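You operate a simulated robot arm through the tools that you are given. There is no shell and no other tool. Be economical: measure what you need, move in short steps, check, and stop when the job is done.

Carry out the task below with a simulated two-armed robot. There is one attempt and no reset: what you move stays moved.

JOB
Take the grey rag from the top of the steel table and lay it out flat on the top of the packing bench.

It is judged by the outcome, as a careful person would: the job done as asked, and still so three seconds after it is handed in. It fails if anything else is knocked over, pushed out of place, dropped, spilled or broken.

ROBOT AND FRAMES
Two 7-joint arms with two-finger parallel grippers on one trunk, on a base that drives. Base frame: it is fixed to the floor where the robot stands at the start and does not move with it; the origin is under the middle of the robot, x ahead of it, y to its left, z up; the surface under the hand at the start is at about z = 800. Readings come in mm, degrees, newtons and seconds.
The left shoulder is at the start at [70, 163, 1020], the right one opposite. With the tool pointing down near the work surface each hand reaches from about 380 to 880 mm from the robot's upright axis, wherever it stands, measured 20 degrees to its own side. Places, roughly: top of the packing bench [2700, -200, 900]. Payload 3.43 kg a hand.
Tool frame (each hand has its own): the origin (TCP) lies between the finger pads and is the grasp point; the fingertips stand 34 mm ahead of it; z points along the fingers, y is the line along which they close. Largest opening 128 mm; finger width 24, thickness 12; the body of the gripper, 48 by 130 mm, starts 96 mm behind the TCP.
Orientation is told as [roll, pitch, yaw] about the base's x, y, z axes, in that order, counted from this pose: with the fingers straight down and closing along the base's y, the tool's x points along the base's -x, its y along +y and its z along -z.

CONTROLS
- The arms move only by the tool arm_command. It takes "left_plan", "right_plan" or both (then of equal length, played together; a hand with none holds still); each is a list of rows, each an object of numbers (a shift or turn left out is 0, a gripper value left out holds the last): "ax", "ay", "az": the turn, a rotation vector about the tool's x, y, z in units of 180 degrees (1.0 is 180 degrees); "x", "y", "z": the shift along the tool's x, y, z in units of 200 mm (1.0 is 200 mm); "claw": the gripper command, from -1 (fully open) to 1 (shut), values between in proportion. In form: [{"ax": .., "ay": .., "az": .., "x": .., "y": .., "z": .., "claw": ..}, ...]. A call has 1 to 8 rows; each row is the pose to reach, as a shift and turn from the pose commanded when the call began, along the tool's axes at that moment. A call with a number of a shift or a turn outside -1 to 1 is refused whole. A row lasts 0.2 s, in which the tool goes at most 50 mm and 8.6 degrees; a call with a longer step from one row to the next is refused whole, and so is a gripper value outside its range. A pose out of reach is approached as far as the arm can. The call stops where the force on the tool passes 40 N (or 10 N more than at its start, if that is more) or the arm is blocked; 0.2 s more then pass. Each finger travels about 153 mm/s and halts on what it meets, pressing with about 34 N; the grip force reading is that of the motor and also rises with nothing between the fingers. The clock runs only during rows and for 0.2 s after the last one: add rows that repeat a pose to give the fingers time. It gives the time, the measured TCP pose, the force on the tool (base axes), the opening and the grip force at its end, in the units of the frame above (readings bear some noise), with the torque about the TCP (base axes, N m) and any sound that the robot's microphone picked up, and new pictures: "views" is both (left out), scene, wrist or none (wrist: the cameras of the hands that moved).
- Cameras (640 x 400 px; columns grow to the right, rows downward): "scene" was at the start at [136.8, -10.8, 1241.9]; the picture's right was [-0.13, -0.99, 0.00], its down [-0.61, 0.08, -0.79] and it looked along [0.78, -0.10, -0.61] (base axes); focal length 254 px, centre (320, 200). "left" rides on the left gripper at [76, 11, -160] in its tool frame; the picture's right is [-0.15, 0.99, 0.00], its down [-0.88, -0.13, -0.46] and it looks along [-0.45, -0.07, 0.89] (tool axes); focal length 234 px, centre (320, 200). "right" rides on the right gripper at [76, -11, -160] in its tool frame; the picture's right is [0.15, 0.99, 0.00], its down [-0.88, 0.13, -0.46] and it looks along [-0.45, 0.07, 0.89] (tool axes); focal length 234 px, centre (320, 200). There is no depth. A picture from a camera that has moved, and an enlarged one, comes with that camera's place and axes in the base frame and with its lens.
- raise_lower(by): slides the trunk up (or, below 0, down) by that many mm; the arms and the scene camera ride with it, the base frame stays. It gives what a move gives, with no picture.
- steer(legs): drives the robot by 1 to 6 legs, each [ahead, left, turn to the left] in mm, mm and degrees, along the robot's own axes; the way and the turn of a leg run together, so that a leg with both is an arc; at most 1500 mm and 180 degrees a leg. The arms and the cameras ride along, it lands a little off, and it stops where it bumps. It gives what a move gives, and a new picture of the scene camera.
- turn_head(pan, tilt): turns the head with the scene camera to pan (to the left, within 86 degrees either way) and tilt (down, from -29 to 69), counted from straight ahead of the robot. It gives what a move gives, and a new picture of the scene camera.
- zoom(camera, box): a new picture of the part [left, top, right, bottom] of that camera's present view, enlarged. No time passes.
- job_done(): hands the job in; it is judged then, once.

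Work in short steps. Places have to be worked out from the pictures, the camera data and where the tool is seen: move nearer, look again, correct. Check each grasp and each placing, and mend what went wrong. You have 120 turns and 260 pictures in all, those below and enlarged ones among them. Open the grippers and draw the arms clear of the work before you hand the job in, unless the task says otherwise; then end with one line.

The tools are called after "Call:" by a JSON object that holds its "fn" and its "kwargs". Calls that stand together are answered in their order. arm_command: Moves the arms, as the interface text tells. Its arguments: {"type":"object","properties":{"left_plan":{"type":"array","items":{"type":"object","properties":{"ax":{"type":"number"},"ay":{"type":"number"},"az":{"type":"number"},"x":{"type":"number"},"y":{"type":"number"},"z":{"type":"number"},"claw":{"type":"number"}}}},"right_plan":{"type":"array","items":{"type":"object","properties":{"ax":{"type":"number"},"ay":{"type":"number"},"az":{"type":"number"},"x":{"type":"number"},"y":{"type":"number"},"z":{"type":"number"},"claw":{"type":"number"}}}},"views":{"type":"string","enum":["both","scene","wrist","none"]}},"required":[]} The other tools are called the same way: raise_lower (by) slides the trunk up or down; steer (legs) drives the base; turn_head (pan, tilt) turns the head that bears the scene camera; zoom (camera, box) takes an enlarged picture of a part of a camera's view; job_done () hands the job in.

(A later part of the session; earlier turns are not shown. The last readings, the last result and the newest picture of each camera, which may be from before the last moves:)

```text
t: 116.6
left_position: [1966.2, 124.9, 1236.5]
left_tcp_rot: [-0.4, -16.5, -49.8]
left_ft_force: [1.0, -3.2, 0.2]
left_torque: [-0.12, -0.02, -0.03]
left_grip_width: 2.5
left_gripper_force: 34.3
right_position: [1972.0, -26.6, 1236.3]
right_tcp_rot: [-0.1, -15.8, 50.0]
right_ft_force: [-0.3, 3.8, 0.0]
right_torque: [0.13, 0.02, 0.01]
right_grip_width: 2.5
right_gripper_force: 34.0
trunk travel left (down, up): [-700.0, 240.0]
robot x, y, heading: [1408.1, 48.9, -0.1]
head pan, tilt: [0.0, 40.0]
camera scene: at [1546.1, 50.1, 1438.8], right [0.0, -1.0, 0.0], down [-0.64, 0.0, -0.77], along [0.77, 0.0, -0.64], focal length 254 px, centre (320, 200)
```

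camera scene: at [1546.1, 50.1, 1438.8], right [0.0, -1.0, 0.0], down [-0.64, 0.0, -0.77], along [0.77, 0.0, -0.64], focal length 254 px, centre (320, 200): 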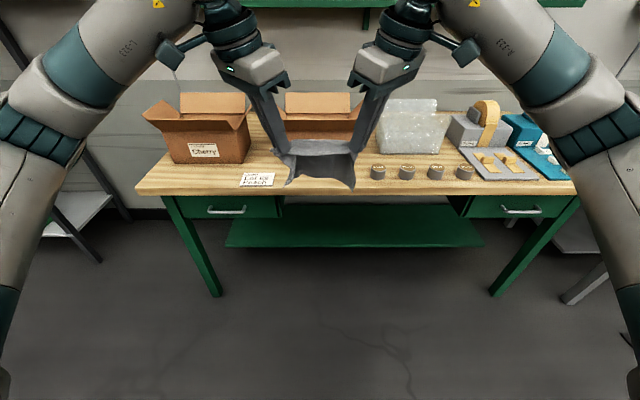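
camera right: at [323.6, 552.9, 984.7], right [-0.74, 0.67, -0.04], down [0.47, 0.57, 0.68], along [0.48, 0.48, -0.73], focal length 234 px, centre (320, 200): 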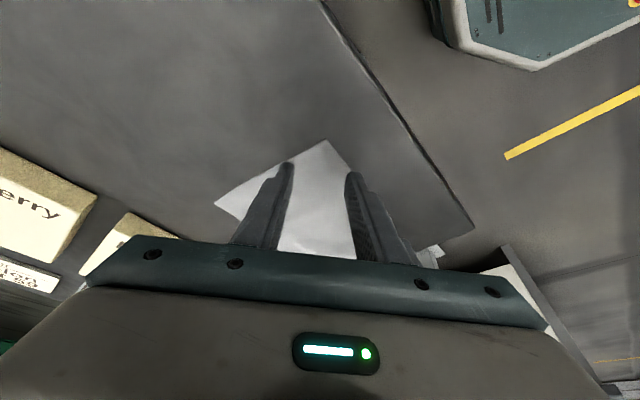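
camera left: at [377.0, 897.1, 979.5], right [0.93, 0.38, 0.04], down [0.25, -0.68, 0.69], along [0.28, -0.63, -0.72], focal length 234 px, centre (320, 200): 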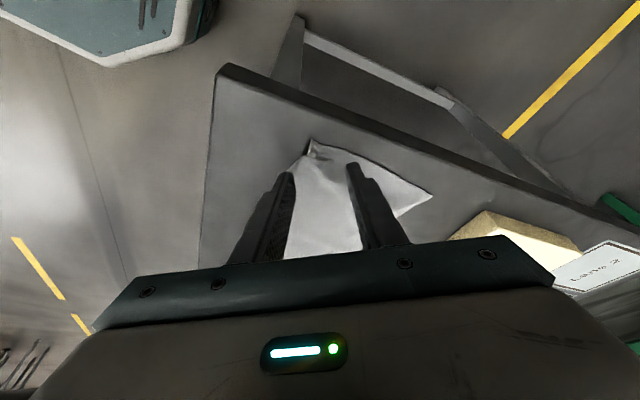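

Squared up in front of the bench. I'll drive 360 mm closer so the hands are over the front strip with the rag still high, and measure the strip again.

Call:
{"fn": "steer", "kwargs": {"legs": [[360, 0, 0]]}}

Call:
{"fn": "turn_head", "kwargs": {"pan": 0, "tilt": 55}}

Call:
{"fn": "zoom", "kwargs": {"camera": "scene", "box": [180, 80, 436, 240]}}

```text
t: 118.9
left_position: [2324.9, 124.5, 1237.2]
left_tcp_rot: [-0.3, -16.6, -49.8]
left_ft_force: [0.1, -4.2, -0.3]
left_torque: [-0.1, -0.04, -0.06]
left_grip_width: 2.2
left_gripper_force: 33.7
right_position: [2329.5, -26.6, 1236.9]
right_tcp_rot: [-0.1, -15.7, 50.0]
right_ft_force: [-0.4, 3.6, 0.0]
right_torque: [0.18, -0.01, -0.01]
right_grip_width: 2.2
right_gripper_force: 34.2
trunk travel left (down, up): [-700.0, 240.0]
robot x, y, heading: [1766.0, 51.9, -0.1]
head pan, tilt: [0.0, 40.0]
camera scene: at [1903.7, 49.9, 1438.9], right [0.0, -1.0, 0.0], down [-0.64, 0.0, -0.77], along [0.77, 0.0, -0.64], focal length 254 px, centre (320, 200)
```

scene: 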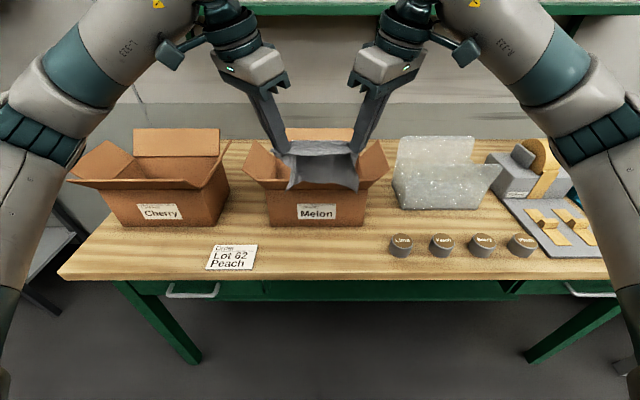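

```text
t: 119.7
left_position: [2324.7, 124.7, 1236.9]
left_tcp_rot: [-0.5, -16.5, -49.8]
left_ft_force: [1.2, -3.2, -0.7]
left_torque: [-0.13, -0.01, -0.02]
left_grip_width: 2.3
left_gripper_force: 34.3
right_position: [2329.2, -26.1, 1237.2]
right_tcp_rot: [-0.1, -15.7, 49.9]
right_ft_force: [-0.9, 3.0, 0.4]
right_torque: [0.12, -0.03, 0.03]
right_grip_width: 2.5
right_gripper_force: 33.7
trunk travel left (down, up): [-700.0, 240.0]
robot x, y, heading: [1768.5, 48.4, 0.1]
head pan, tilt: [0.0, 55.0]
camera scene: at [1891.7, 49.8, 1418.1], right [0.0, -1.0, 0.0], down [-0.82, 0.0, -0.57], along [0.57, 0.0, -0.82], focal length 254 px, centre (320, 200)
```

scene: 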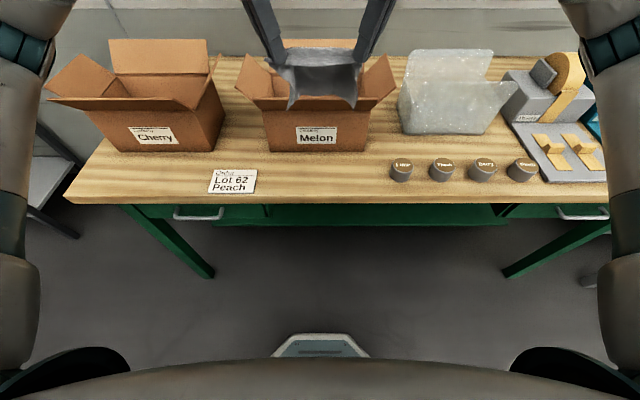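

```text
2.50 times, centred on (308, 160) of scene
camera zoom: at [1891.7, 49.8, 1418.1], right [0.0, -1.0, 0.0], down [-0.82, 0.0, -0.57], along [0.57, 0.0, -0.82], focal length 635 px, centre (350, 300)
```

zoom: 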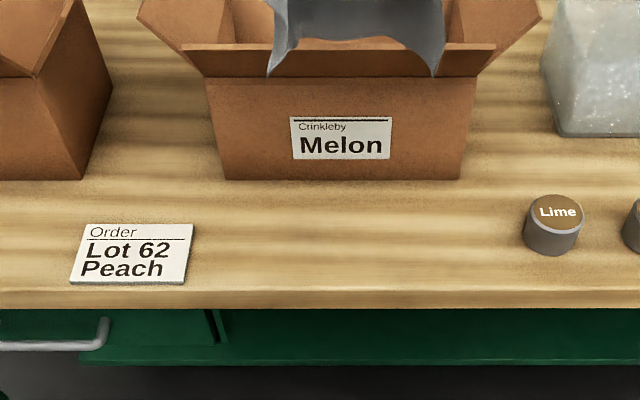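

Strip depth from front edge (x ≈ 2272) to the Melon box (x ≈ 2430) is about 158 mm, and the rag is about 151 mm deep, so it fits but tightly. I need to see the box's front flap before bringing the hands near it.

Call:
{"fn": "turn_head", "kwargs": {"pan": 0, "tilt": 40}}

Call:
{"fn": "zoom", "kwargs": {"camera": "scene", "box": [220, 110, 420, 235]}}

Call:
{"fn": "zoom", "kwargs": {"camera": "left", "box": [0, 0, 640, 400]}}

Call:
{"fn": "zoom", "kwargs": {"camera": "right", "box": [0, 0, 640, 400]}}

```text
t: 120.4
left_position: [2323.9, 124.9, 1236.6]
left_tcp_rot: [-0.4, -16.6, -49.8]
left_ft_force: [0.3, -4.4, -0.2]
left_torque: [-0.15, 0.0, -0.07]
left_grip_width: 2.2
left_gripper_force: 33.7
right_position: [2329.3, -27.6, 1236.4]
right_tcp_rot: [0.0, -15.8, 49.9]
right_ft_force: [-0.1, 4.5, 0.4]
right_torque: [0.13, 0.03, 0.0]
right_grip_width: 2.8
right_gripper_force: 34.0
trunk travel left (down, up): [-700.0, 240.0]
robot x, y, heading: [1766.2, 48.6, 0.1]
head pan, tilt: [0.0, 40.0]
camera scene: at [1904.0, 49.8, 1438.8], right [0.0, -1.0, 0.0], down [-0.64, 0.0, -0.77], along [0.77, 0.0, -0.64], focal length 254 px, centre (320, 200)
```

scene: 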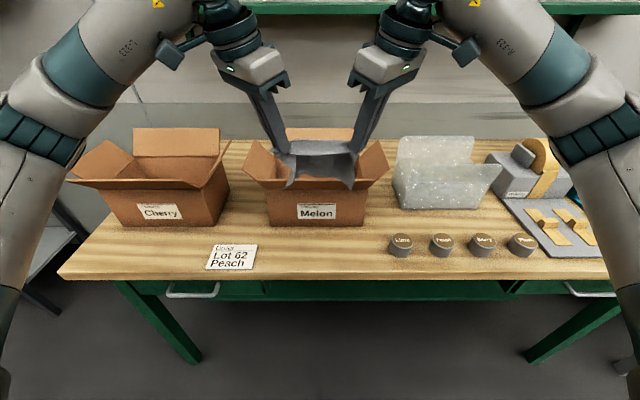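

```text
3.20 times, centred on (320, 172) of scene
camera zoom: at [1904.0, 49.8, 1438.8], right [0.0, -1.0, 0.0], down [-0.64, 0.0, -0.77], along [0.77, 0.0, -0.64], focal length 812 px, centre (320, 288)
```

zoom: 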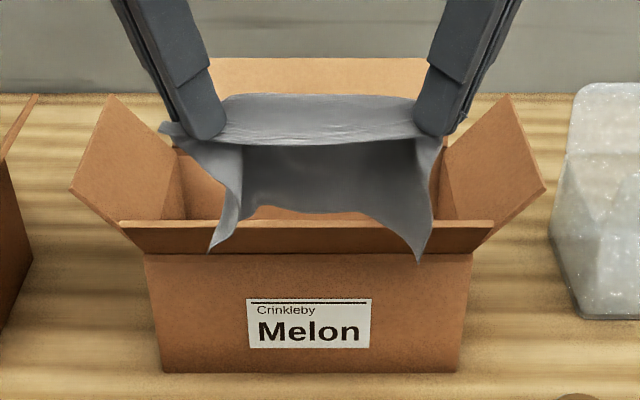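

```text
1.00 times, centred on (320, 200) of left (not enlarged: the box is as wide or as high as the picture)
camera zoom: at [2257.0, 223.1, 1367.3], right [0.85, 0.53, 0.03], down [0.36, -0.63, 0.69], along [0.39, -0.57, -0.72], focal length 234 px, centre (320, 200)
```

zoom: 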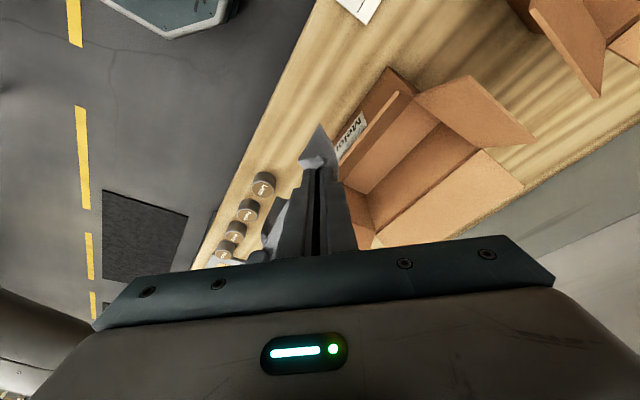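

```text
1.00 times, centred on (320, 200) of right (not enlarged: the box is as wide or as high as the picture)
camera zoom: at [2263.5, -122.8, 1369.2], right [-0.85, 0.53, -0.04], down [0.37, 0.64, 0.68], along [0.38, 0.56, -0.73], focal length 234 px, centre (320, 200)
```

zoom: 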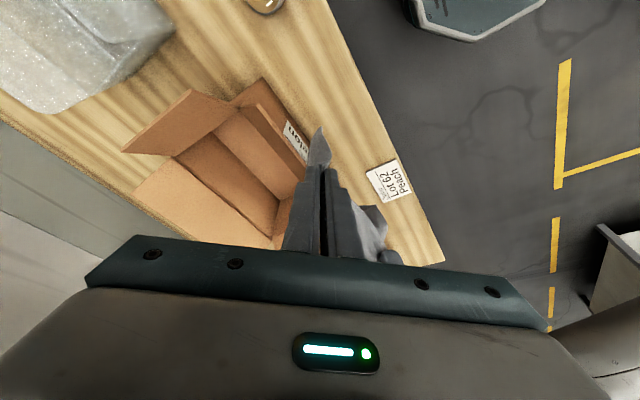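

The Melon box's front flap leans out over the strip, from about (x 2430, z 1032) to (x 2375, z 1105). The hands must not start their lay too deep. I'll lean both hands forward about 20° (wrists toward me), lay the rag as deep as is safe, then pinch the far corners and draw it forward the last bit. First the lean.

Call:
{"fn": "arm_command", "kwargs": {"left_plan": [{"ax": -0.0272, "ay": -0.0238, "az": 0.008}, {"ax": -0.0544, "ay": -0.0476, "az": 0.016}, {"ax": -0.0816, "ay": -0.0714, "az": 0.0241}], "right_plan": [{"ax": 0.0272, "ay": -0.0238, "az": -0.008}, {"ax": 0.0544, "ay": -0.0476, "az": -0.015}, {"ax": 0.0817, "ay": -0.0714, "az": -0.023}], "views": "scene"}}

```text
t: 121.2
left_position: [2324.6, 124.8, 1237.0]
left_tcp_rot: [17.0, -28.8, -56.6]
left_ft_force: [0.2, -3.9, -0.4]
left_torque: [-0.12, 0.03, -0.05]
left_grip_width: 2.2
left_gripper_force: 33.5
right_position: [2329.1, -28.4, 1236.0]
right_tcp_rot: [-17.4, -28.0, 56.6]
right_ft_force: [-0.6, 3.5, 0.1]
right_torque: [0.12, 0.06, 0.04]
right_grip_width: 2.3
right_gripper_force: 34.0
trunk travel left (down, up): [-700.0, 240.0]
robot x, y, heading: [1768.9, 49.1, -0.2]
head pan, tilt: [0.0, 40.0]
camera scene: at [1903.6, 49.8, 1438.9], right [0.0, -1.0, 0.0], down [-0.64, 0.0, -0.77], along [0.77, 0.0, -0.64], focal length 254 px, centre (320, 200)
```

scene: 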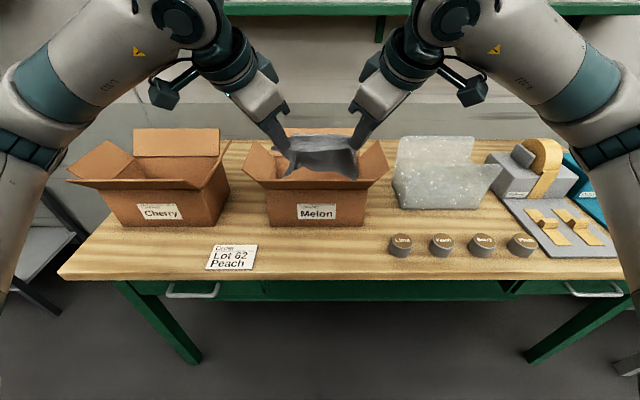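

The lean worked. Descending straight down (x ≈ 2330, in front of the flap) until the rag's lower edge is about 10–15 mm above the bench.

Call:
{"fn": "arm_command", "kwargs": {"left_plan": [{"x": 0.0985, "y": -0.052, "z": 0.18}, {"x": 0.197, "y": -0.1035, "z": 0.36}, {"x": 0.2955, "y": -0.155, "z": 0.54}, {"x": 0.394, "y": -0.207, "z": 0.719}, {"x": 0.394, "y": -0.207, "z": 0.719}], "right_plan": [{"x": 0.0982, "y": 0.055, "z": 0.1786}, {"x": 0.1965, "y": 0.1105, "z": 0.357}, {"x": 0.295, "y": 0.166, "z": 0.536}, {"x": 0.393, "y": 0.221, "z": 0.7145}, {"x": 0.393, "y": 0.221, "z": 0.7145}], "views": "scene"}}

Call:
{"fn": "zoom", "kwargs": {"camera": "scene", "box": [220, 140, 420, 265]}}

```text
t: 122.4
left_position: [2326.3, 124.0, 1067.1]
left_tcp_rot: [16.9, -28.6, -56.5]
left_ft_force: [-0.2, -1.8, 0.1]
left_torque: [-0.1, 0.03, -0.06]
left_grip_width: 2.6
left_gripper_force: 34.1
right_position: [2329.8, -26.3, 1069.2]
right_tcp_rot: [-17.4, -27.7, 56.4]
right_ft_force: [-0.2, 2.2, 0.2]
right_torque: [0.09, 0.04, 0.02]
right_grip_width: 2.4
right_gripper_force: 34.2
trunk travel left (down, up): [-700.0, 240.0]
robot x, y, heading: [1764.7, 48.3, 0.1]
head pan, tilt: [0.0, 40.0]
camera scene: at [1903.3, 49.8, 1439.0], right [0.0, -1.0, 0.0], down [-0.64, 0.0, -0.77], along [0.77, 0.0, -0.64], focal length 254 px, centre (320, 200)
```

scene: 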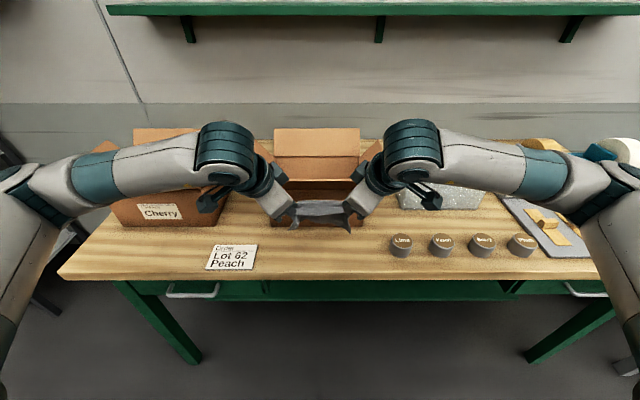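

```text
3.20 times, centred on (320, 202) of scene
camera zoom: at [1903.3, 49.8, 1439.0], right [0.0, -1.0, 0.0], down [-0.64, 0.0, -0.77], along [0.77, 0.0, -0.64], focal length 812 px, centre (320, 192)
```

zoom: 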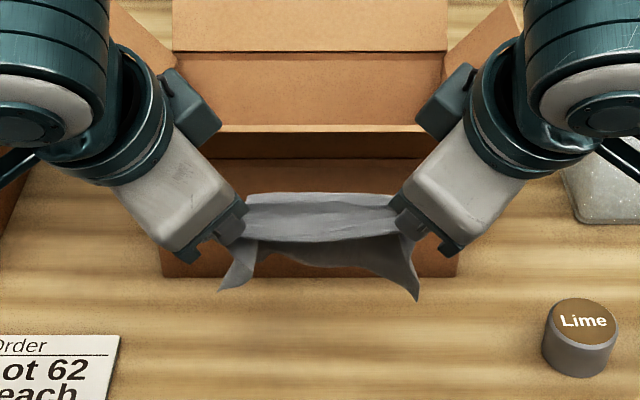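

Clear so far. I'll nudge 32 mm forward and 12 mm down, keeping clear of the flap.

Call:
{"fn": "arm_command", "kwargs": {"left_plan": [{"x": -0.028, "y": 0.055, "z": 0.069}, {"x": -0.056, "y": 0.11, "z": 0.138}, {"x": -0.056, "y": 0.11, "z": 0.138}], "right_plan": [{"x": -0.022, "y": -0.047, "z": 0.068}, {"x": -0.043, "y": -0.093, "z": 0.136}, {"x": -0.043, "y": -0.093, "z": 0.136}], "views": "wrist"}}

Call:
{"fn": "zoom", "kwargs": {"camera": "scene", "box": [220, 140, 420, 265]}}

```text
t: 123.2
left_position: [2362.1, 122.8, 1054.7]
left_tcp_rot: [16.9, -28.6, -56.5]
left_ft_force: [0.1, -1.8, 0.4]
left_torque: [-0.06, -0.01, -0.03]
left_grip_width: 2.6
left_gripper_force: 34.2
right_position: [2360.9, -27.8, 1053.8]
right_tcp_rot: [-17.2, -27.8, 56.4]
right_ft_force: [-0.4, 2.7, -0.9]
right_torque: [0.1, -0.01, 0.04]
right_grip_width: 2.6
right_gripper_force: 34.0
trunk travel left (down, up): [-700.0, 240.0]
robot x, y, heading: [1765.6, 51.1, -0.1]
head pan, tilt: [0.0, 40.0]
camera right: at [2253.6, -123.4, 1155.5], right [-0.78, 0.53, -0.33], down [0.11, 0.64, 0.76], along [0.61, 0.56, -0.56], focal length 234 px, centre (320, 200)
camera left: at [2253.8, 221.4, 1154.9], right [0.78, 0.53, 0.32], down [0.11, -0.63, 0.77], along [0.61, -0.57, -0.55], focal length 234 px, centre (320, 200)
```

right: 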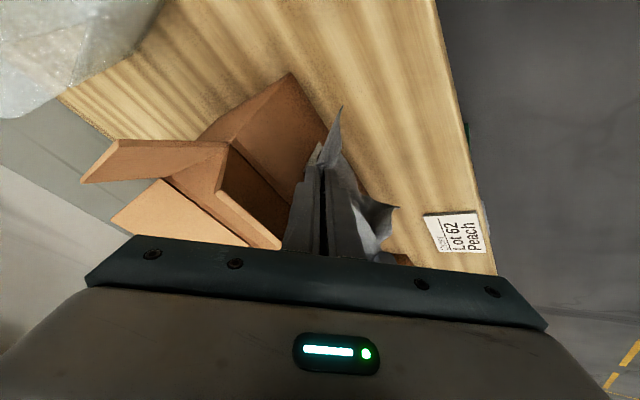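
left: 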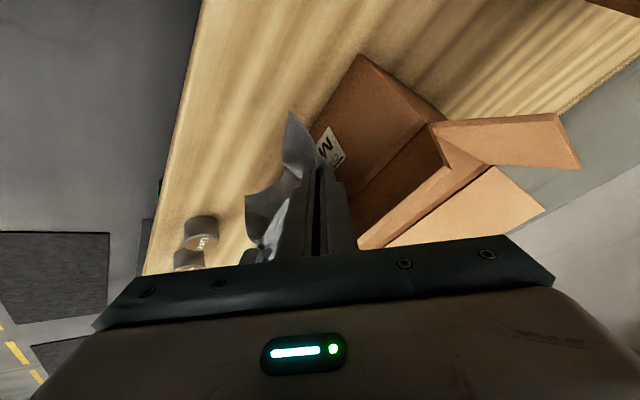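

```text
3.20 times, centred on (320, 202) of scene
camera zoom: at [1903.7, 49.9, 1438.9], right [0.0, -1.0, 0.0], down [-0.64, 0.0, -0.77], along [0.77, 0.0, -0.64], focal length 812 px, centre (320, 192)
```

zoom: 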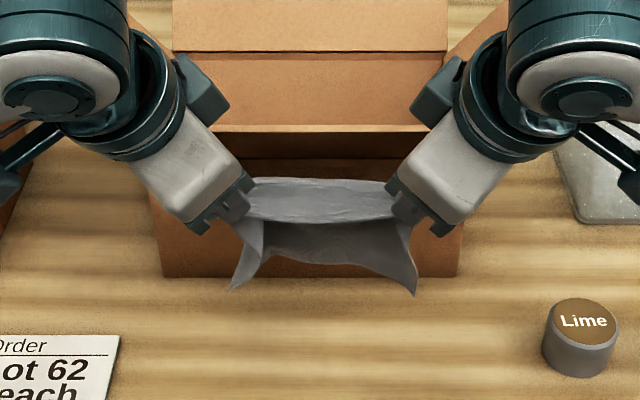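

The tips are at about x 2378, z 1026, and the rag's lower edge is about 30 mm above the bench. I start the laying arc, drawing back while lowering, which also moves away from the flap.

Call:
{"fn": "arm_command", "kwargs": {"left_plan": [{"x": 0.05, "y": -0.041, "z": 0.048}, {"x": 0.1007, "y": -0.0825, "z": 0.096}, {"x": 0.152, "y": -0.137, "z": 0.109}, {"x": 0.204, "y": -0.1915, "z": 0.1223}, {"x": 0.258, "y": -0.2496, "z": 0.133}, {"x": 0.3122, "y": -0.3077, "z": 0.1437}], "right_plan": [{"x": 0.05, "y": 0.041, "z": 0.0487}, {"x": 0.099, "y": 0.0825, "z": 0.0973}, {"x": 0.15, "y": 0.137, "z": 0.111}, {"x": 0.202, "y": 0.1915, "z": 0.125}, {"x": 0.256, "y": 0.2496, "z": 0.1365}, {"x": 0.3095, "y": 0.3077, "z": 0.148}], "views": "wrist"}}

Call:
{"fn": "zoom", "kwargs": {"camera": "scene", "box": [220, 160, 420, 285]}}

```text
t: 124.6
left_position: [2301.6, 122.8, 985.6]
left_tcp_rot: [16.8, -28.7, -56.5]
left_ft_force: [0.7, -1.6, 0.3]
left_torque: [-0.07, 0.01, -0.08]
left_grip_width: 2.3
left_gripper_force: 34.0
right_position: [2301.0, -28.1, 983.5]
right_tcp_rot: [-17.3, -27.8, 56.4]
right_ft_force: [-0.3, 1.3, -0.4]
right_torque: [0.07, 0.02, 0.03]
right_grip_width: 2.5
right_gripper_force: 34.1
trunk travel left (down, up): [-700.0, 240.0]
robot x, y, heading: [1770.5, 49.5, -0.3]
head pan, tilt: [0.0, 40.0]
camera right: at [2193.4, -123.2, 1084.9], right [-0.78, 0.53, -0.33], down [0.11, 0.64, 0.76], along [0.61, 0.56, -0.56], focal length 234 px, centre (320, 200)
camera left: at [2192.4, 221.2, 1085.5], right [0.78, 0.53, 0.32], down [0.11, -0.63, 0.77], along [0.61, -0.57, -0.55], focal length 234 px, centre (320, 200)
```

right: 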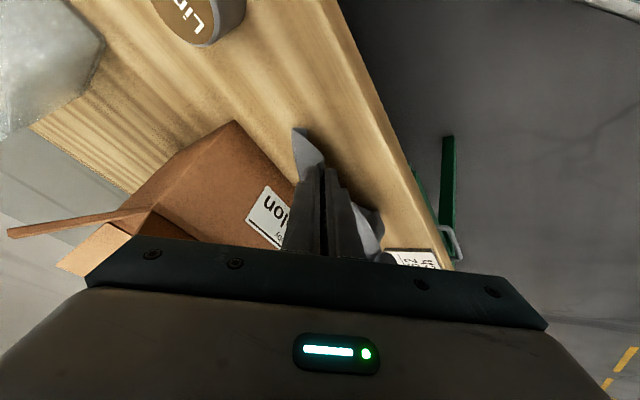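
left: 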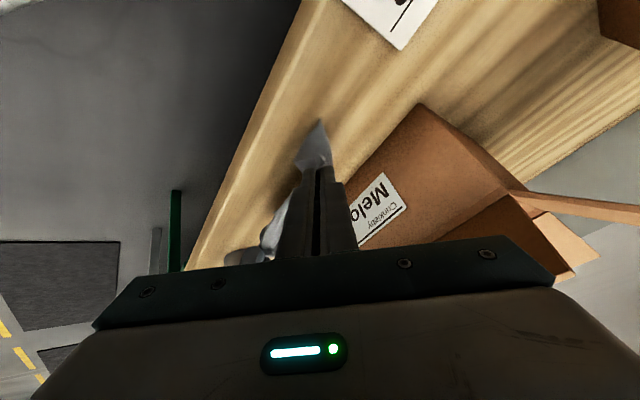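

```text
3.20 times, centred on (320, 222) of scene
camera zoom: at [1903.9, 49.8, 1438.9], right [0.0, -1.0, 0.0], down [-0.64, 0.0, -0.77], along [0.77, 0.0, -0.64], focal length 812 px, centre (320, 128)
```

zoom: 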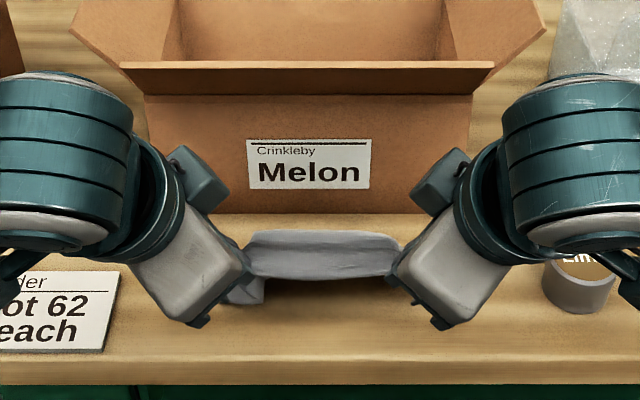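

The lower corners have landed around x 2330–2362, a little nearer than ideal. I won't draw back to taut, which would overhang the front edge. I'll bring the held edge down near the bench's front edge with slack, then later draw the far edge forward.

Call:
{"fn": "arm_command", "kwargs": {"left_plan": [{"x": 0.07, "y": -0.08, "z": 0.02}, {"x": 0.125, "y": -0.135, "z": 0.045}, {"x": 0.18, "y": -0.185, "z": 0.08}, {"x": 0.233, "y": -0.2255, "z": 0.119}, {"x": 0.233, "y": -0.2255, "z": 0.119}], "right_plan": [{"x": 0.07, "y": 0.08, "z": 0.02}, {"x": 0.122, "y": 0.134, "z": 0.043}, {"x": 0.175, "y": 0.183, "z": 0.077}, {"x": 0.226, "y": 0.223, "z": 0.114}, {"x": 0.226, "y": 0.223, "z": 0.114}], "views": "scene"}}

Call:
{"fn": "zoom", "kwargs": {"camera": "scene", "box": [220, 180, 420, 305]}}

```text
t: 125.8
left_position: [2258.6, 122.6, 932.1]
left_tcp_rot: [16.9, -28.7, -56.5]
left_ft_force: [-0.3, -0.9, 0.6]
left_torque: [-0.04, 0.01, -0.04]
left_grip_width: 2.2
left_gripper_force: 34.0
right_position: [2257.8, -27.2, 931.4]
right_tcp_rot: [-17.3, -27.8, 56.4]
right_ft_force: [0.1, 1.2, -0.2]
right_torque: [0.05, 0.0, 0.02]
right_grip_width: 2.6
right_gripper_force: 33.6
trunk travel left (down, up): [-700.0, 240.0]
robot x, y, heading: [1766.4, 46.1, -0.0]
head pan, tilt: [0.0, 40.0]
camera scene: at [1904.3, 49.8, 1438.8], right [0.0, -1.0, 0.0], down [-0.64, 0.0, -0.77], along [0.77, 0.0, -0.64], focal length 254 px, centre (320, 200)
```

scene: 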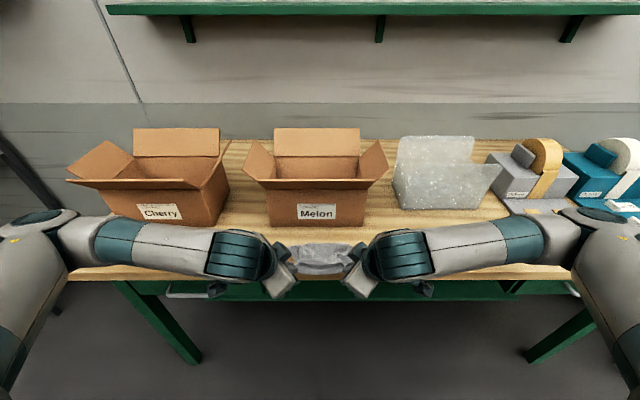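

```text
3.20 times, centred on (320, 242) of scene
camera zoom: at [1904.3, 49.8, 1438.8], right [0.0, -1.0, 0.0], down [-0.64, 0.0, -0.77], along [0.77, 0.0, -0.64], focal length 812 px, centre (320, 64)
```

zoom: 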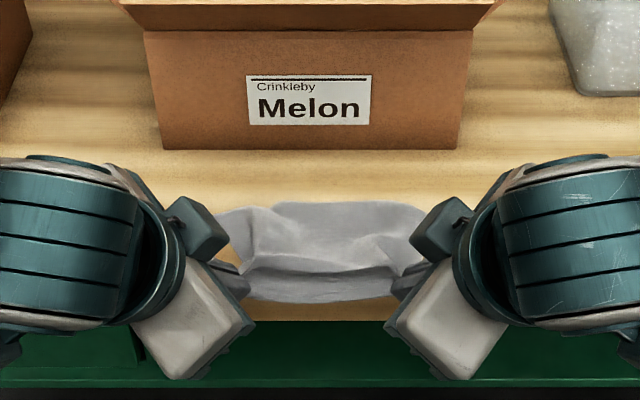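

The far edge has landed at x ≈ 2370 and the held edge is at the bench's front. I release with a small opening and withdraw up and back along the tool axes.

Call:
{"fn": "arm_command", "kwargs": {"left_plan": [{"claw": 0.75}, {"claw": 0.5}, {"claw": 0.5}, {"claw": 0.5, "z": -0.06}, {"claw": 0.5, "z": -0.2}, {"claw": 0.5, "z": -0.4}, {"claw": 0.5, "z": -0.6}], "right_plan": [{"claw": 0.75}, {"claw": 0.5}, {"claw": 0.5}, {"claw": 0.5, "z": -0.06}, {"claw": 0.5, "z": -0.2}, {"claw": 0.5, "z": -0.4}, {"claw": 0.5, "z": -0.6}], "views": "scene"}}

Call:
{"fn": "zoom", "kwargs": {"camera": "scene", "box": [220, 180, 420, 305]}}

```text
t: 127.4
left_position: [2247.7, 132.5, 1036.4]
left_tcp_rot: [16.8, -28.5, -56.3]
left_ft_force: [-0.6, 0.0, -0.3]
left_torque: [0.01, 0.0, 0.0]
left_grip_width: 31.9
left_gripper_force: 0.1
left hand out of reach, approached as far as the arm can: row 5, 6, 7
right_position: [2244.3, -33.1, 1037.3]
right_tcp_rot: [-17.2, -27.6, 56.4]
right_ft_force: [0.1, 1.0, -1.0]
right_torque: [0.03, 0.0, 0.0]
right_grip_width: 32.1
right_gripper_force: 0.1
right hand out of reach, approached as far as the arm can: row 5, 6, 7
trunk travel left (down, up): [-700.0, 240.0]
robot x, y, heading: [1766.5, 50.5, -0.0]
head pan, tilt: [0.0, 40.0]
camera scene: at [1902.5, 49.7, 1438.8], right [0.0, -1.0, 0.0], down [-0.64, 0.0, -0.77], along [0.77, 0.0, -0.64], focal length 254 px, centre (320, 200)
```

scene: 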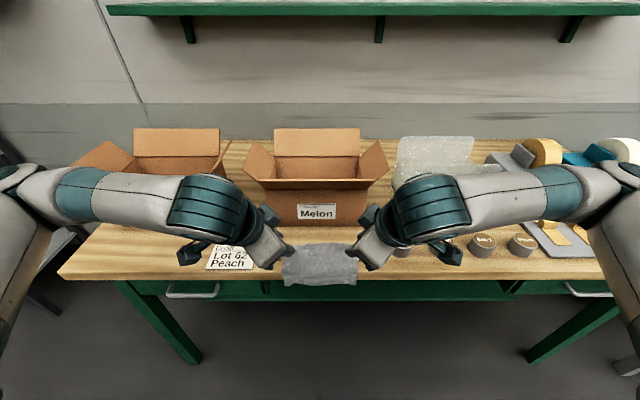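

```text
3.20 times, centred on (320, 242) of scene
camera zoom: at [1902.5, 49.7, 1438.8], right [0.0, -1.0, 0.0], down [-0.64, 0.0, -0.77], along [0.77, 0.0, -0.64], focal length 812 px, centre (320, 64)
```

zoom: 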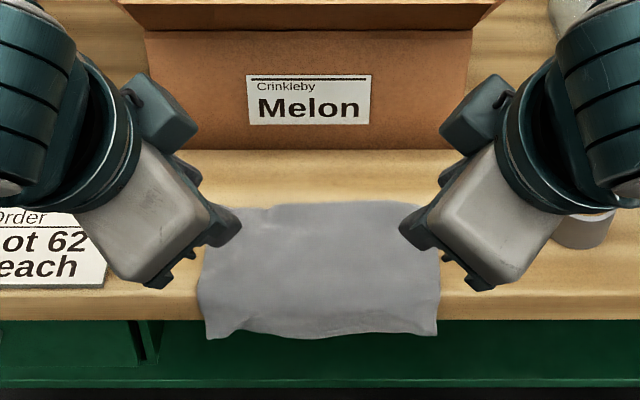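

The rag lies flat on the bench, but about 57 mm hangs over the front edge, and its far edge is at x ≈ 2363. I'll pinch the far edge and draw it forward about 60 mm. First I turn both hands to yaw 0 with a 35° forward lean, closing along y, raised and clear of the flap.

Call:
{"fn": "arm_command", "kwargs": {"left_plan": [{"ax": -0.0126, "ay": 0.0013, "az": -0.0445, "x": -0.036, "y": 0.035, "z": -0.018}, {"ax": -0.0252, "ay": 0.0026, "az": -0.089, "x": -0.072, "y": 0.07, "z": -0.036}, {"ax": -0.0378, "ay": 0.0038, "az": -0.1335, "x": -0.108, "y": 0.105, "z": -0.055}, {"ax": -0.0503, "ay": 0.005, "az": -0.178, "x": -0.144, "y": 0.14, "z": -0.073}, {"ax": -0.063, "ay": 0.0063, "az": -0.2225, "x": -0.18, "y": 0.175, "z": -0.091}, {"ax": -0.0755, "ay": 0.0076, "az": -0.267, "x": -0.216, "y": 0.21, "z": -0.11}], "right_plan": [{"ax": 0.0126, "ay": 0.0013, "az": 0.0445, "x": -0.037, "y": -0.036, "z": -0.0176}, {"ax": 0.0252, "ay": 0.0026, "az": 0.089, "x": -0.074, "y": -0.073, "z": -0.035}, {"ax": 0.0378, "ay": 0.0038, "az": 0.1335, "x": -0.11, "y": -0.11, "z": -0.053}, {"ax": 0.0503, "ay": 0.005, "az": 0.178, "x": -0.148, "y": -0.147, "z": -0.07}, {"ax": 0.063, "ay": 0.0063, "az": 0.2225, "x": -0.185, "y": -0.183, "z": -0.088}, {"ax": 0.0755, "ay": 0.0076, "az": 0.267, "x": -0.2215, "y": -0.22, "z": -0.1055}], "views": "scene"}}

```text
t: 128.8
left_position: [2288.0, 133.3, 1085.4]
left_tcp_rot: [-0.3, -34.9, 0.3]
left_ft_force: [-0.3, 0.6, 0.6]
left_torque: [0.01, -0.01, 0.02]
left_grip_width: 32.0
left_gripper_force: 0.2
right_position: [2288.8, -35.2, 1085.4]
right_tcp_rot: [-0.8, -34.5, 0.1]
right_ft_force: [0.0, 0.5, -1.0]
right_torque: [0.01, -0.01, 0.01]
right_grip_width: 32.3
right_gripper_force: 0.1
trunk travel left (down, up): [-700.0, 240.0]
robot x, y, heading: [1765.8, 48.4, -0.2]
head pan, tilt: [0.0, 40.0]
camera scene: at [1904.4, 49.8, 1438.8], right [0.0, -1.0, 0.0], down [-0.64, 0.0, -0.77], along [0.77, 0.0, -0.64], focal length 254 px, centre (320, 200)
```

scene: 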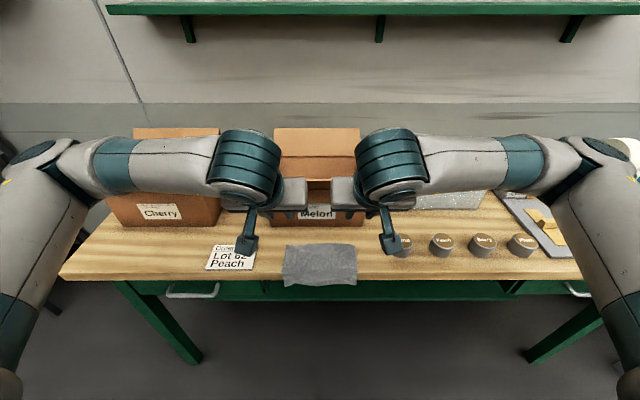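

Both hands took the pose exactly. Zooming on the rag to locate its far corners.

Call:
{"fn": "zoom", "kwargs": {"camera": "scene", "box": [240, 220, 400, 320]}}

Call:
{"fn": "zoom", "kwargs": {"camera": "left", "box": [0, 0, 640, 400]}}

Call:
{"fn": "zoom", "kwargs": {"camera": "right", "box": [0, 0, 640, 400]}}

```text
4.00 times, centred on (320, 270) of scene
camera zoom: at [1904.4, 49.8, 1438.8], right [0.0, -1.0, 0.0], down [-0.64, 0.0, -0.77], along [0.77, 0.0, -0.64], focal length 1016 px, centre (320, -80)
```

zoom: 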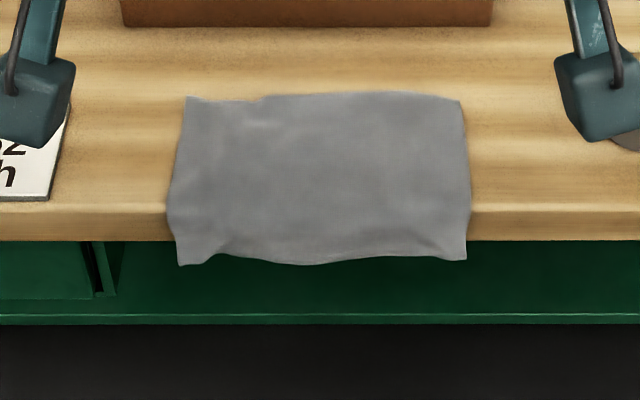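

```text
1.00 times, centred on (320, 200) of left (not enlarged: the box is as wide or as high as the picture)
camera zoom: at [2133.9, 144.6, 1173.3], right [0.12, 0.99, 0.08], down [0.46, -0.12, 0.88], along [0.88, -0.07, -0.47], focal length 234 px, centre (320, 200)
```

zoom: 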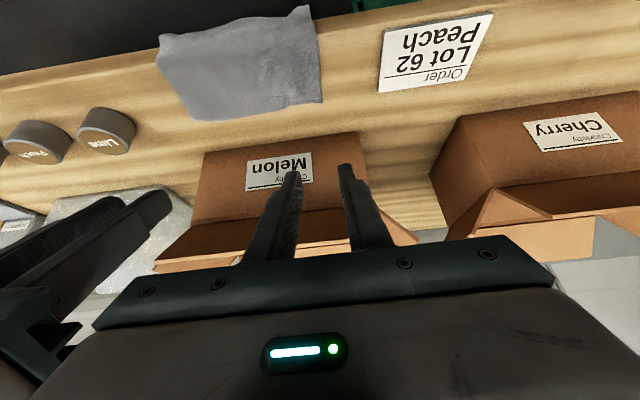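

```text
1.00 times, centred on (320, 200) of right (not enlarged: the box is as wide or as high as the picture)
camera zoom: at [2136.7, -43.7, 1174.2], right [-0.11, 0.99, -0.09], down [0.47, 0.14, 0.87], along [0.88, 0.06, -0.48], focal length 234 px, centre (320, 200)
```

zoom: 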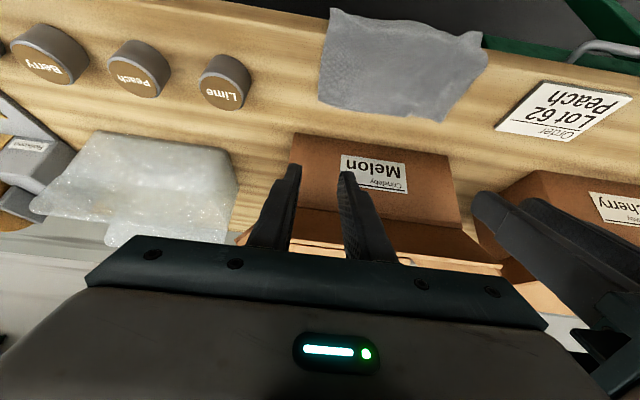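

Far corners are at [2363, 142] and [2362, −47], and the bench front edge is at x ≈ 2275. I descend both hands to about 15 mm above the far edge near these corners.

Call:
{"fn": "arm_command", "kwargs": {"left_plan": [{"x": 0.048, "y": -0.016, "z": 0.18}, {"x": 0.095, "y": -0.032, "z": 0.36}, {"x": 0.143, "y": -0.048, "z": 0.54}, {"x": 0.19, "y": -0.065, "z": 0.72}, {"x": 0.19, "y": -0.065, "z": 0.72}], "right_plan": [{"x": 0.048, "y": 0.012, "z": 0.18}, {"x": 0.095, "y": 0.025, "z": 0.36}, {"x": 0.143, "y": 0.037, "z": 0.54}, {"x": 0.19, "y": 0.05, "z": 0.72}, {"x": 0.19, "y": 0.05, "z": 0.72}]}}

```text
t: 130.0
left_position: [2337.9, 118.3, 944.8]
left_tcp_rot: [-0.3, -34.9, 0.2]
left_ft_force: [-0.3, -0.2, -0.4]
left_torque: [0.01, -0.03, -0.03]
left_grip_width: 31.9
left_gripper_force: 0.0
right_position: [2338.2, -26.5, 946.4]
right_tcp_rot: [-0.8, -34.6, 0.2]
right_ft_force: [0.3, -0.4, 1.0]
right_torque: [0.0, -0.02, -0.01]
right_grip_width: 31.8
right_gripper_force: 0.1
trunk travel left (down, up): [-700.0, 240.0]
robot x, y, heading: [1769.1, 48.5, 0.0]
head pan, tilt: [0.0, 40.0]
camera scene: at [1903.0, 49.9, 1439.0], right [0.0, -1.0, 0.0], down [-0.64, 0.0, -0.77], along [0.77, 0.0, -0.64], focal length 254 px, centre (320, 200)
camera right: at [2186.0, -36.0, 1034.2], right [-0.12, 0.99, -0.09], down [0.47, 0.14, 0.87], along [0.88, 0.06, -0.48], focal length 234 px, centre (320, 200)
camera left: at [2184.5, 130.9, 1032.6], right [0.12, 0.99, 0.08], down [0.46, -0.13, 0.88], along [0.88, -0.07, -0.47], focal length 234 px, centre (320, 200)
```

scene: 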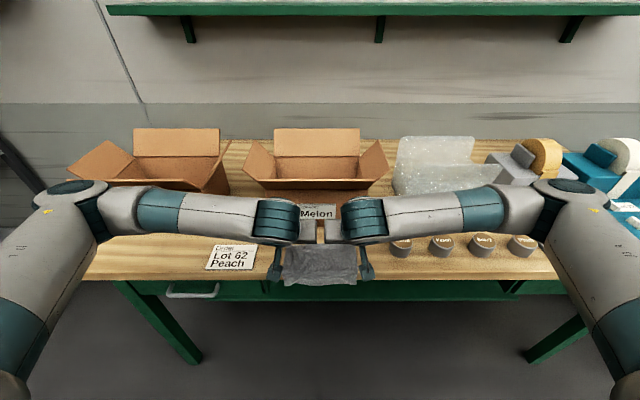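
right: 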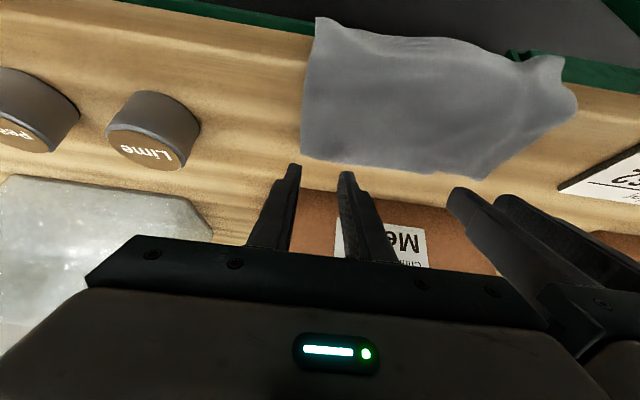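
left: 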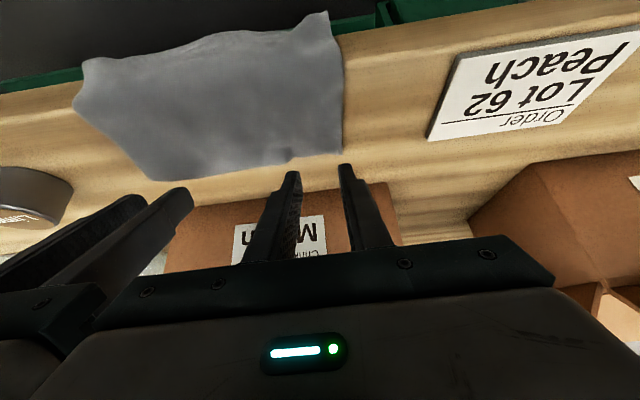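

In the wrist views the tips would land right at the edge with the outer fingers slightly outside. I'll narrow the opening to 24 mm, come in 4 mm each side, 12 mm back, and lower to contact.

Call:
{"fn": "arm_command", "kwargs": {"left_plan": [{"x": 0.049, "y": -0.02, "z": -0.034, "claw": 0.625}, {"x": 0.07, "y": -0.02, "z": 0.0, "claw": 0.625}, {"x": 0.095, "y": -0.02, "z": 0.031, "claw": 0.625}, {"x": 0.095, "y": -0.02, "z": 0.031, "claw": 0.625}], "right_plan": [{"x": 0.049, "y": 0.02, "z": -0.034, "claw": 0.625}, {"x": 0.072, "y": 0.02, "z": 0.003, "claw": 0.625}, {"x": 0.099, "y": 0.02, "z": 0.037, "claw": 0.625}, {"x": 0.099, "y": 0.02, "z": 0.037, "claw": 0.625}], "views": "wrist"}}

```text
t: 131.0
left_position: [2325.3, 115.6, 930.1]
left_tcp_rot: [-0.3, -34.8, 0.2]
left_ft_force: [0.3, -0.6, 0.0]
left_torque: [0.0, 0.03, -0.02]
left_grip_width: 24.1
left_gripper_force: 0.1
right_position: [2327.4, -23.3, 929.4]
right_tcp_rot: [-0.7, -34.6, 0.2]
right_ft_force: [-0.3, 0.1, -0.3]
right_torque: [0.0, 0.0, -0.01]
right_grip_width: 24.2
right_gripper_force: 0.1
trunk travel left (down, up): [-700.0, 240.0]
robot x, y, heading: [1767.8, 49.9, -0.1]
head pan, tilt: [0.0, 40.0]
camera right: at [2174.6, -32.3, 1016.9], right [-0.12, 0.99, -0.09], down [0.47, 0.14, 0.87], along [0.88, 0.06, -0.48], focal length 234 px, centre (320, 200)
camera left: at [2172.8, 126.7, 1017.3], right [0.12, 0.99, 0.08], down [0.46, -0.13, 0.88], along [0.88, -0.07, -0.47], focal length 234 px, centre (320, 200)
```

right: 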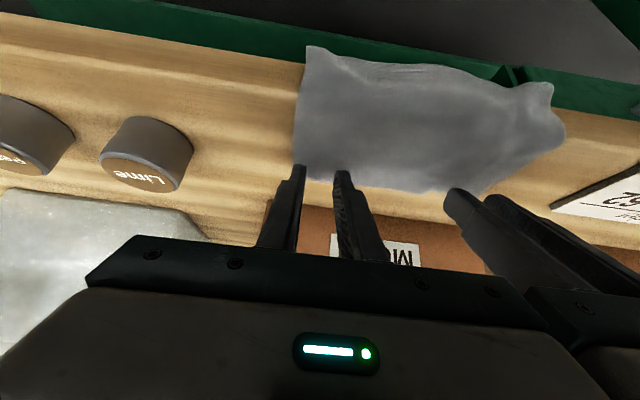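
left: 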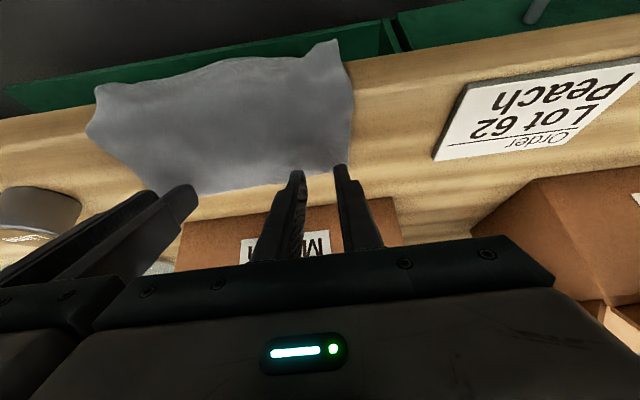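

Tips sit just inside the far edge, with no contact yet. A little further down (5 mm) and back (4 mm), then close.

Call:
{"fn": "arm_command", "kwargs": {"left_plan": [{"x": 0.016, "z": 0.004}, {"x": 0.031, "z": 0.009}, {"x": 0.031, "z": 0.009}, {"x": 0.031, "z": 0.009, "claw": 0.8}, {"x": 0.031, "z": 0.009, "claw": 1}, {"x": 0.031, "z": 0.009, "claw": 1}, {"x": 0.031, "z": 0.009, "claw": 1}], "right_plan": [{"x": 0.016, "z": 0.004}, {"x": 0.031, "z": 0.009}, {"x": 0.031, "z": 0.009}, {"x": 0.031, "z": 0.009, "claw": 0.8}, {"x": 0.031, "z": 0.009, "claw": 1}, {"x": 0.031, "z": 0.009, "claw": 1}, {"x": 0.031, "z": 0.009, "claw": 1}], "views": "wrist"}}

```text
t: 132.6
left_position: [2323.4, 113.9, 925.3]
left_tcp_rot: [-0.3, -34.6, 0.3]
left_ft_force: [0.5, 1.1, -1.1]
left_torque: [0.0, -0.04, -0.01]
left_grip_width: 0.0
left_gripper_force: 32.5
right_position: [2323.1, -22.7, 923.5]
right_tcp_rot: [-0.8, -34.6, 0.2]
right_ft_force: [0.0, -0.1, -1.0]
right_torque: [0.0, 0.01, 0.01]
right_grip_width: 0.3
right_gripper_force: 33.2
trunk travel left (down, up): [-700.0, 240.0]
robot x, y, heading: [1768.5, 50.9, -0.3]
head pan, tilt: [0.0, 40.0]
camera right: at [2170.8, -32.0, 1012.0], right [-0.12, 0.99, -0.09], down [0.47, 0.14, 0.87], along [0.88, 0.06, -0.48], focal length 234 px, centre (320, 200)
camera left: at [2168.8, 126.8, 1012.3], right [0.12, 0.99, 0.08], down [0.46, -0.13, 0.88], along [0.88, -0.07, -0.47], focal length 234 px, centre (320, 200)
```

right: 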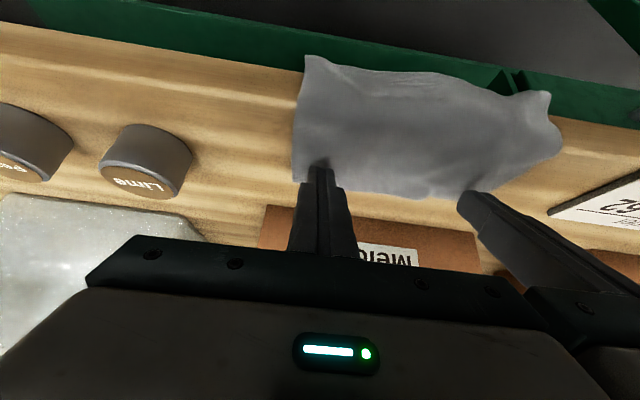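
left: 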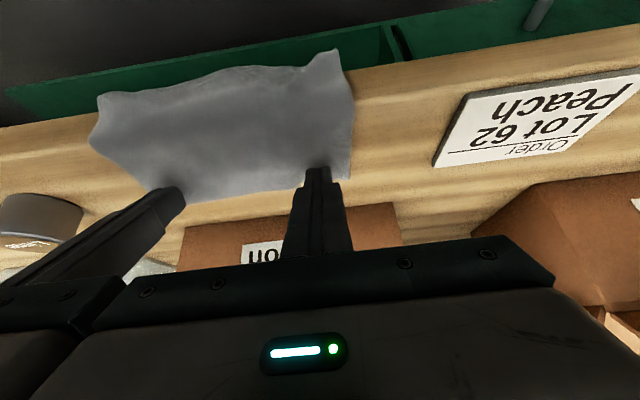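

They closed on nothing, since the surface is slightly lower than assumed. I reopen to 24 mm and lower in small increments to find contact.

Call:
{"fn": "arm_command", "kwargs": {"left_plan": [{"claw": 0.625}, {"claw": 0.625}, {"x": 0.009, "z": 0.012}, {"x": 0.017, "z": 0.025}, {"x": 0.017, "z": 0.025}], "right_plan": [{"claw": 0.625}, {"claw": 0.625}, {"x": 0.006, "z": 0.008}, {"x": 0.011, "z": 0.016}, {"x": 0.011, "z": 0.016}], "views": "none"}}

```text
t: 133.8
left_position: [2322.1, 114.4, 920.7]
left_tcp_rot: [-0.2, -34.7, 0.2]
left_ft_force: [0.1, -0.1, -0.5]
left_torque: [0.01, -0.02, 0.03]
left_grip_width: 24.2
left_gripper_force: 0.0
right_position: [2323.0, -23.0, 920.1]
right_tcp_rot: [-0.8, -34.6, 0.3]
right_ft_force: [-0.2, 0.3, -0.7]
right_torque: [0.01, 0.0, -0.03]
right_grip_width: 24.0
right_gripper_force: 0.2
trunk travel left (down, up): [-700.0, 240.0]
robot x, y, heading: [1766.2, 49.2, -0.1]
head pan, tilt: [0.0, 40.0]
```

Still no contact at TCP z 920; I continue down in 2–3 mm steps.

Call:
{"fn": "arm_command", "kwargs": {"left_plan": [{"x": 0.006, "z": 0.008}, {"x": 0.011, "z": 0.016}, {"x": 0.017, "z": 0.025}], "right_plan": [{"x": 0.006, "z": 0.008}, {"x": 0.011, "z": 0.016}, {"x": 0.017, "z": 0.025}], "views": "none"}}

Call:
{"fn": "zoom", "kwargs": {"camera": "left", "box": [200, 60, 440, 210]}}

```text
t: 134.6
left_position: [2321.9, 114.8, 914.2]
left_tcp_rot: [-0.4, -35.0, 0.3]
left_ft_force: [1.7, 0.9, 14.8]
left_torque: [0.24, -0.13, 0.0]
left_grip_width: 24.4
left_gripper_force: 0.2
right_position: [2322.2, -23.0, 916.3]
right_tcp_rot: [-0.7, -34.8, 0.1]
right_ft_force: [1.1, -0.5, 7.2]
right_torque: [0.03, -0.09, -0.02]
right_grip_width: 24.3
right_gripper_force: 0.0
trunk travel left (down, up): [-700.0, 240.0]
robot x, y, heading: [1767.8, 50.1, -0.1]
head pan, tilt: [0.0, 40.0]
```

```text
2.67 times, centred on (320, 135) of left
camera zoom: at [2167.9, 126.6, 1002.0], right [0.12, 0.99, 0.08], down [0.46, -0.12, 0.88], along [0.88, -0.07, -0.47], focal length 624 px, centre (320, 373)
```

zoom: 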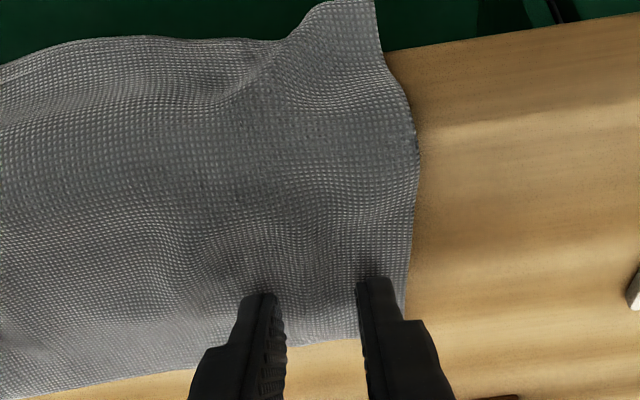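

Contact on both (15 N and 7 N), so the bench top is near z 880. Both fingertips straddle cloth just inside the edge. Closing now.

Call:
{"fn": "arm_command", "kwargs": {"left_plan": [{"claw": 0.8}, {"claw": 1}, {"claw": 1}, {"claw": 1}], "right_plan": [{"claw": 0.8, "x": 0.002, "z": 0.003}, {"claw": 1, "x": 0.002, "z": 0.003}, {"claw": 1, "x": 0.002, "z": 0.003}, {"claw": 1, "x": 0.002, "z": 0.003}], "views": "wrist"}}

```text
t: 135.6
left_position: [2320.7, 113.5, 915.9]
left_tcp_rot: [-0.5, -35.1, 0.2]
left_ft_force: [2.3, -12.8, 22.5]
left_torque: [-0.41, -0.28, -0.17]
left_grip_width: 1.7
left_gripper_force: 33.9
right_position: [2321.6, -22.5, 915.5]
right_tcp_rot: [-0.7, -34.9, 0.2]
right_ft_force: [2.0, 10.7, 15.9]
right_torque: [0.36, -0.22, 0.12]
right_grip_width: 1.6
right_gripper_force: 34.8
trunk travel left (down, up): [-700.0, 240.0]
robot x, y, heading: [1768.1, 50.5, -0.2]
head pan, tilt: [0.0, 40.0]
camera right: at [2168.8, -31.7, 1003.0], right [-0.12, 0.99, -0.09], down [0.46, 0.14, 0.88], along [0.88, 0.06, -0.47], focal length 234 px, centre (320, 200)
camera left: at [2166.3, 125.8, 1002.0], right [0.12, 0.99, 0.08], down [0.46, -0.12, 0.88], along [0.88, -0.07, -0.47], focal length 234 px, centre (320, 200)
```

right: 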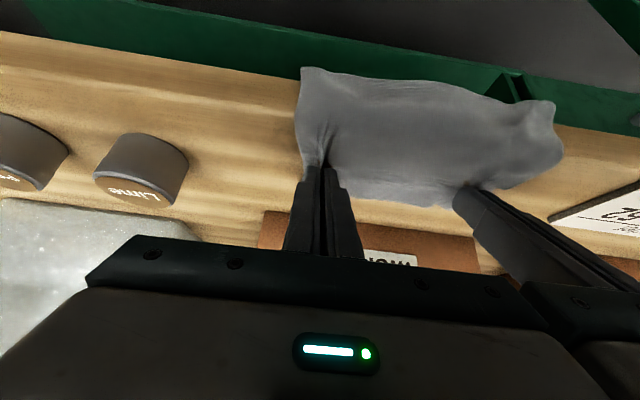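
left: 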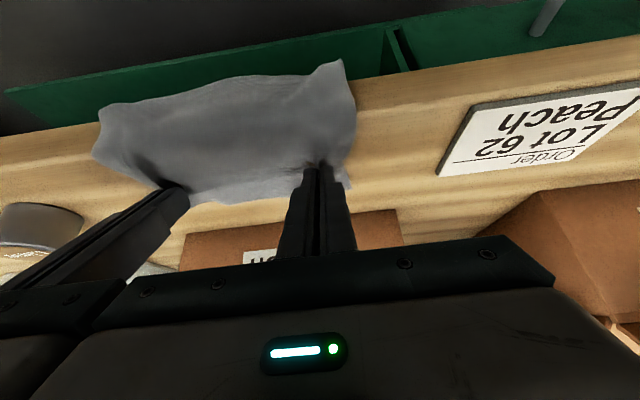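

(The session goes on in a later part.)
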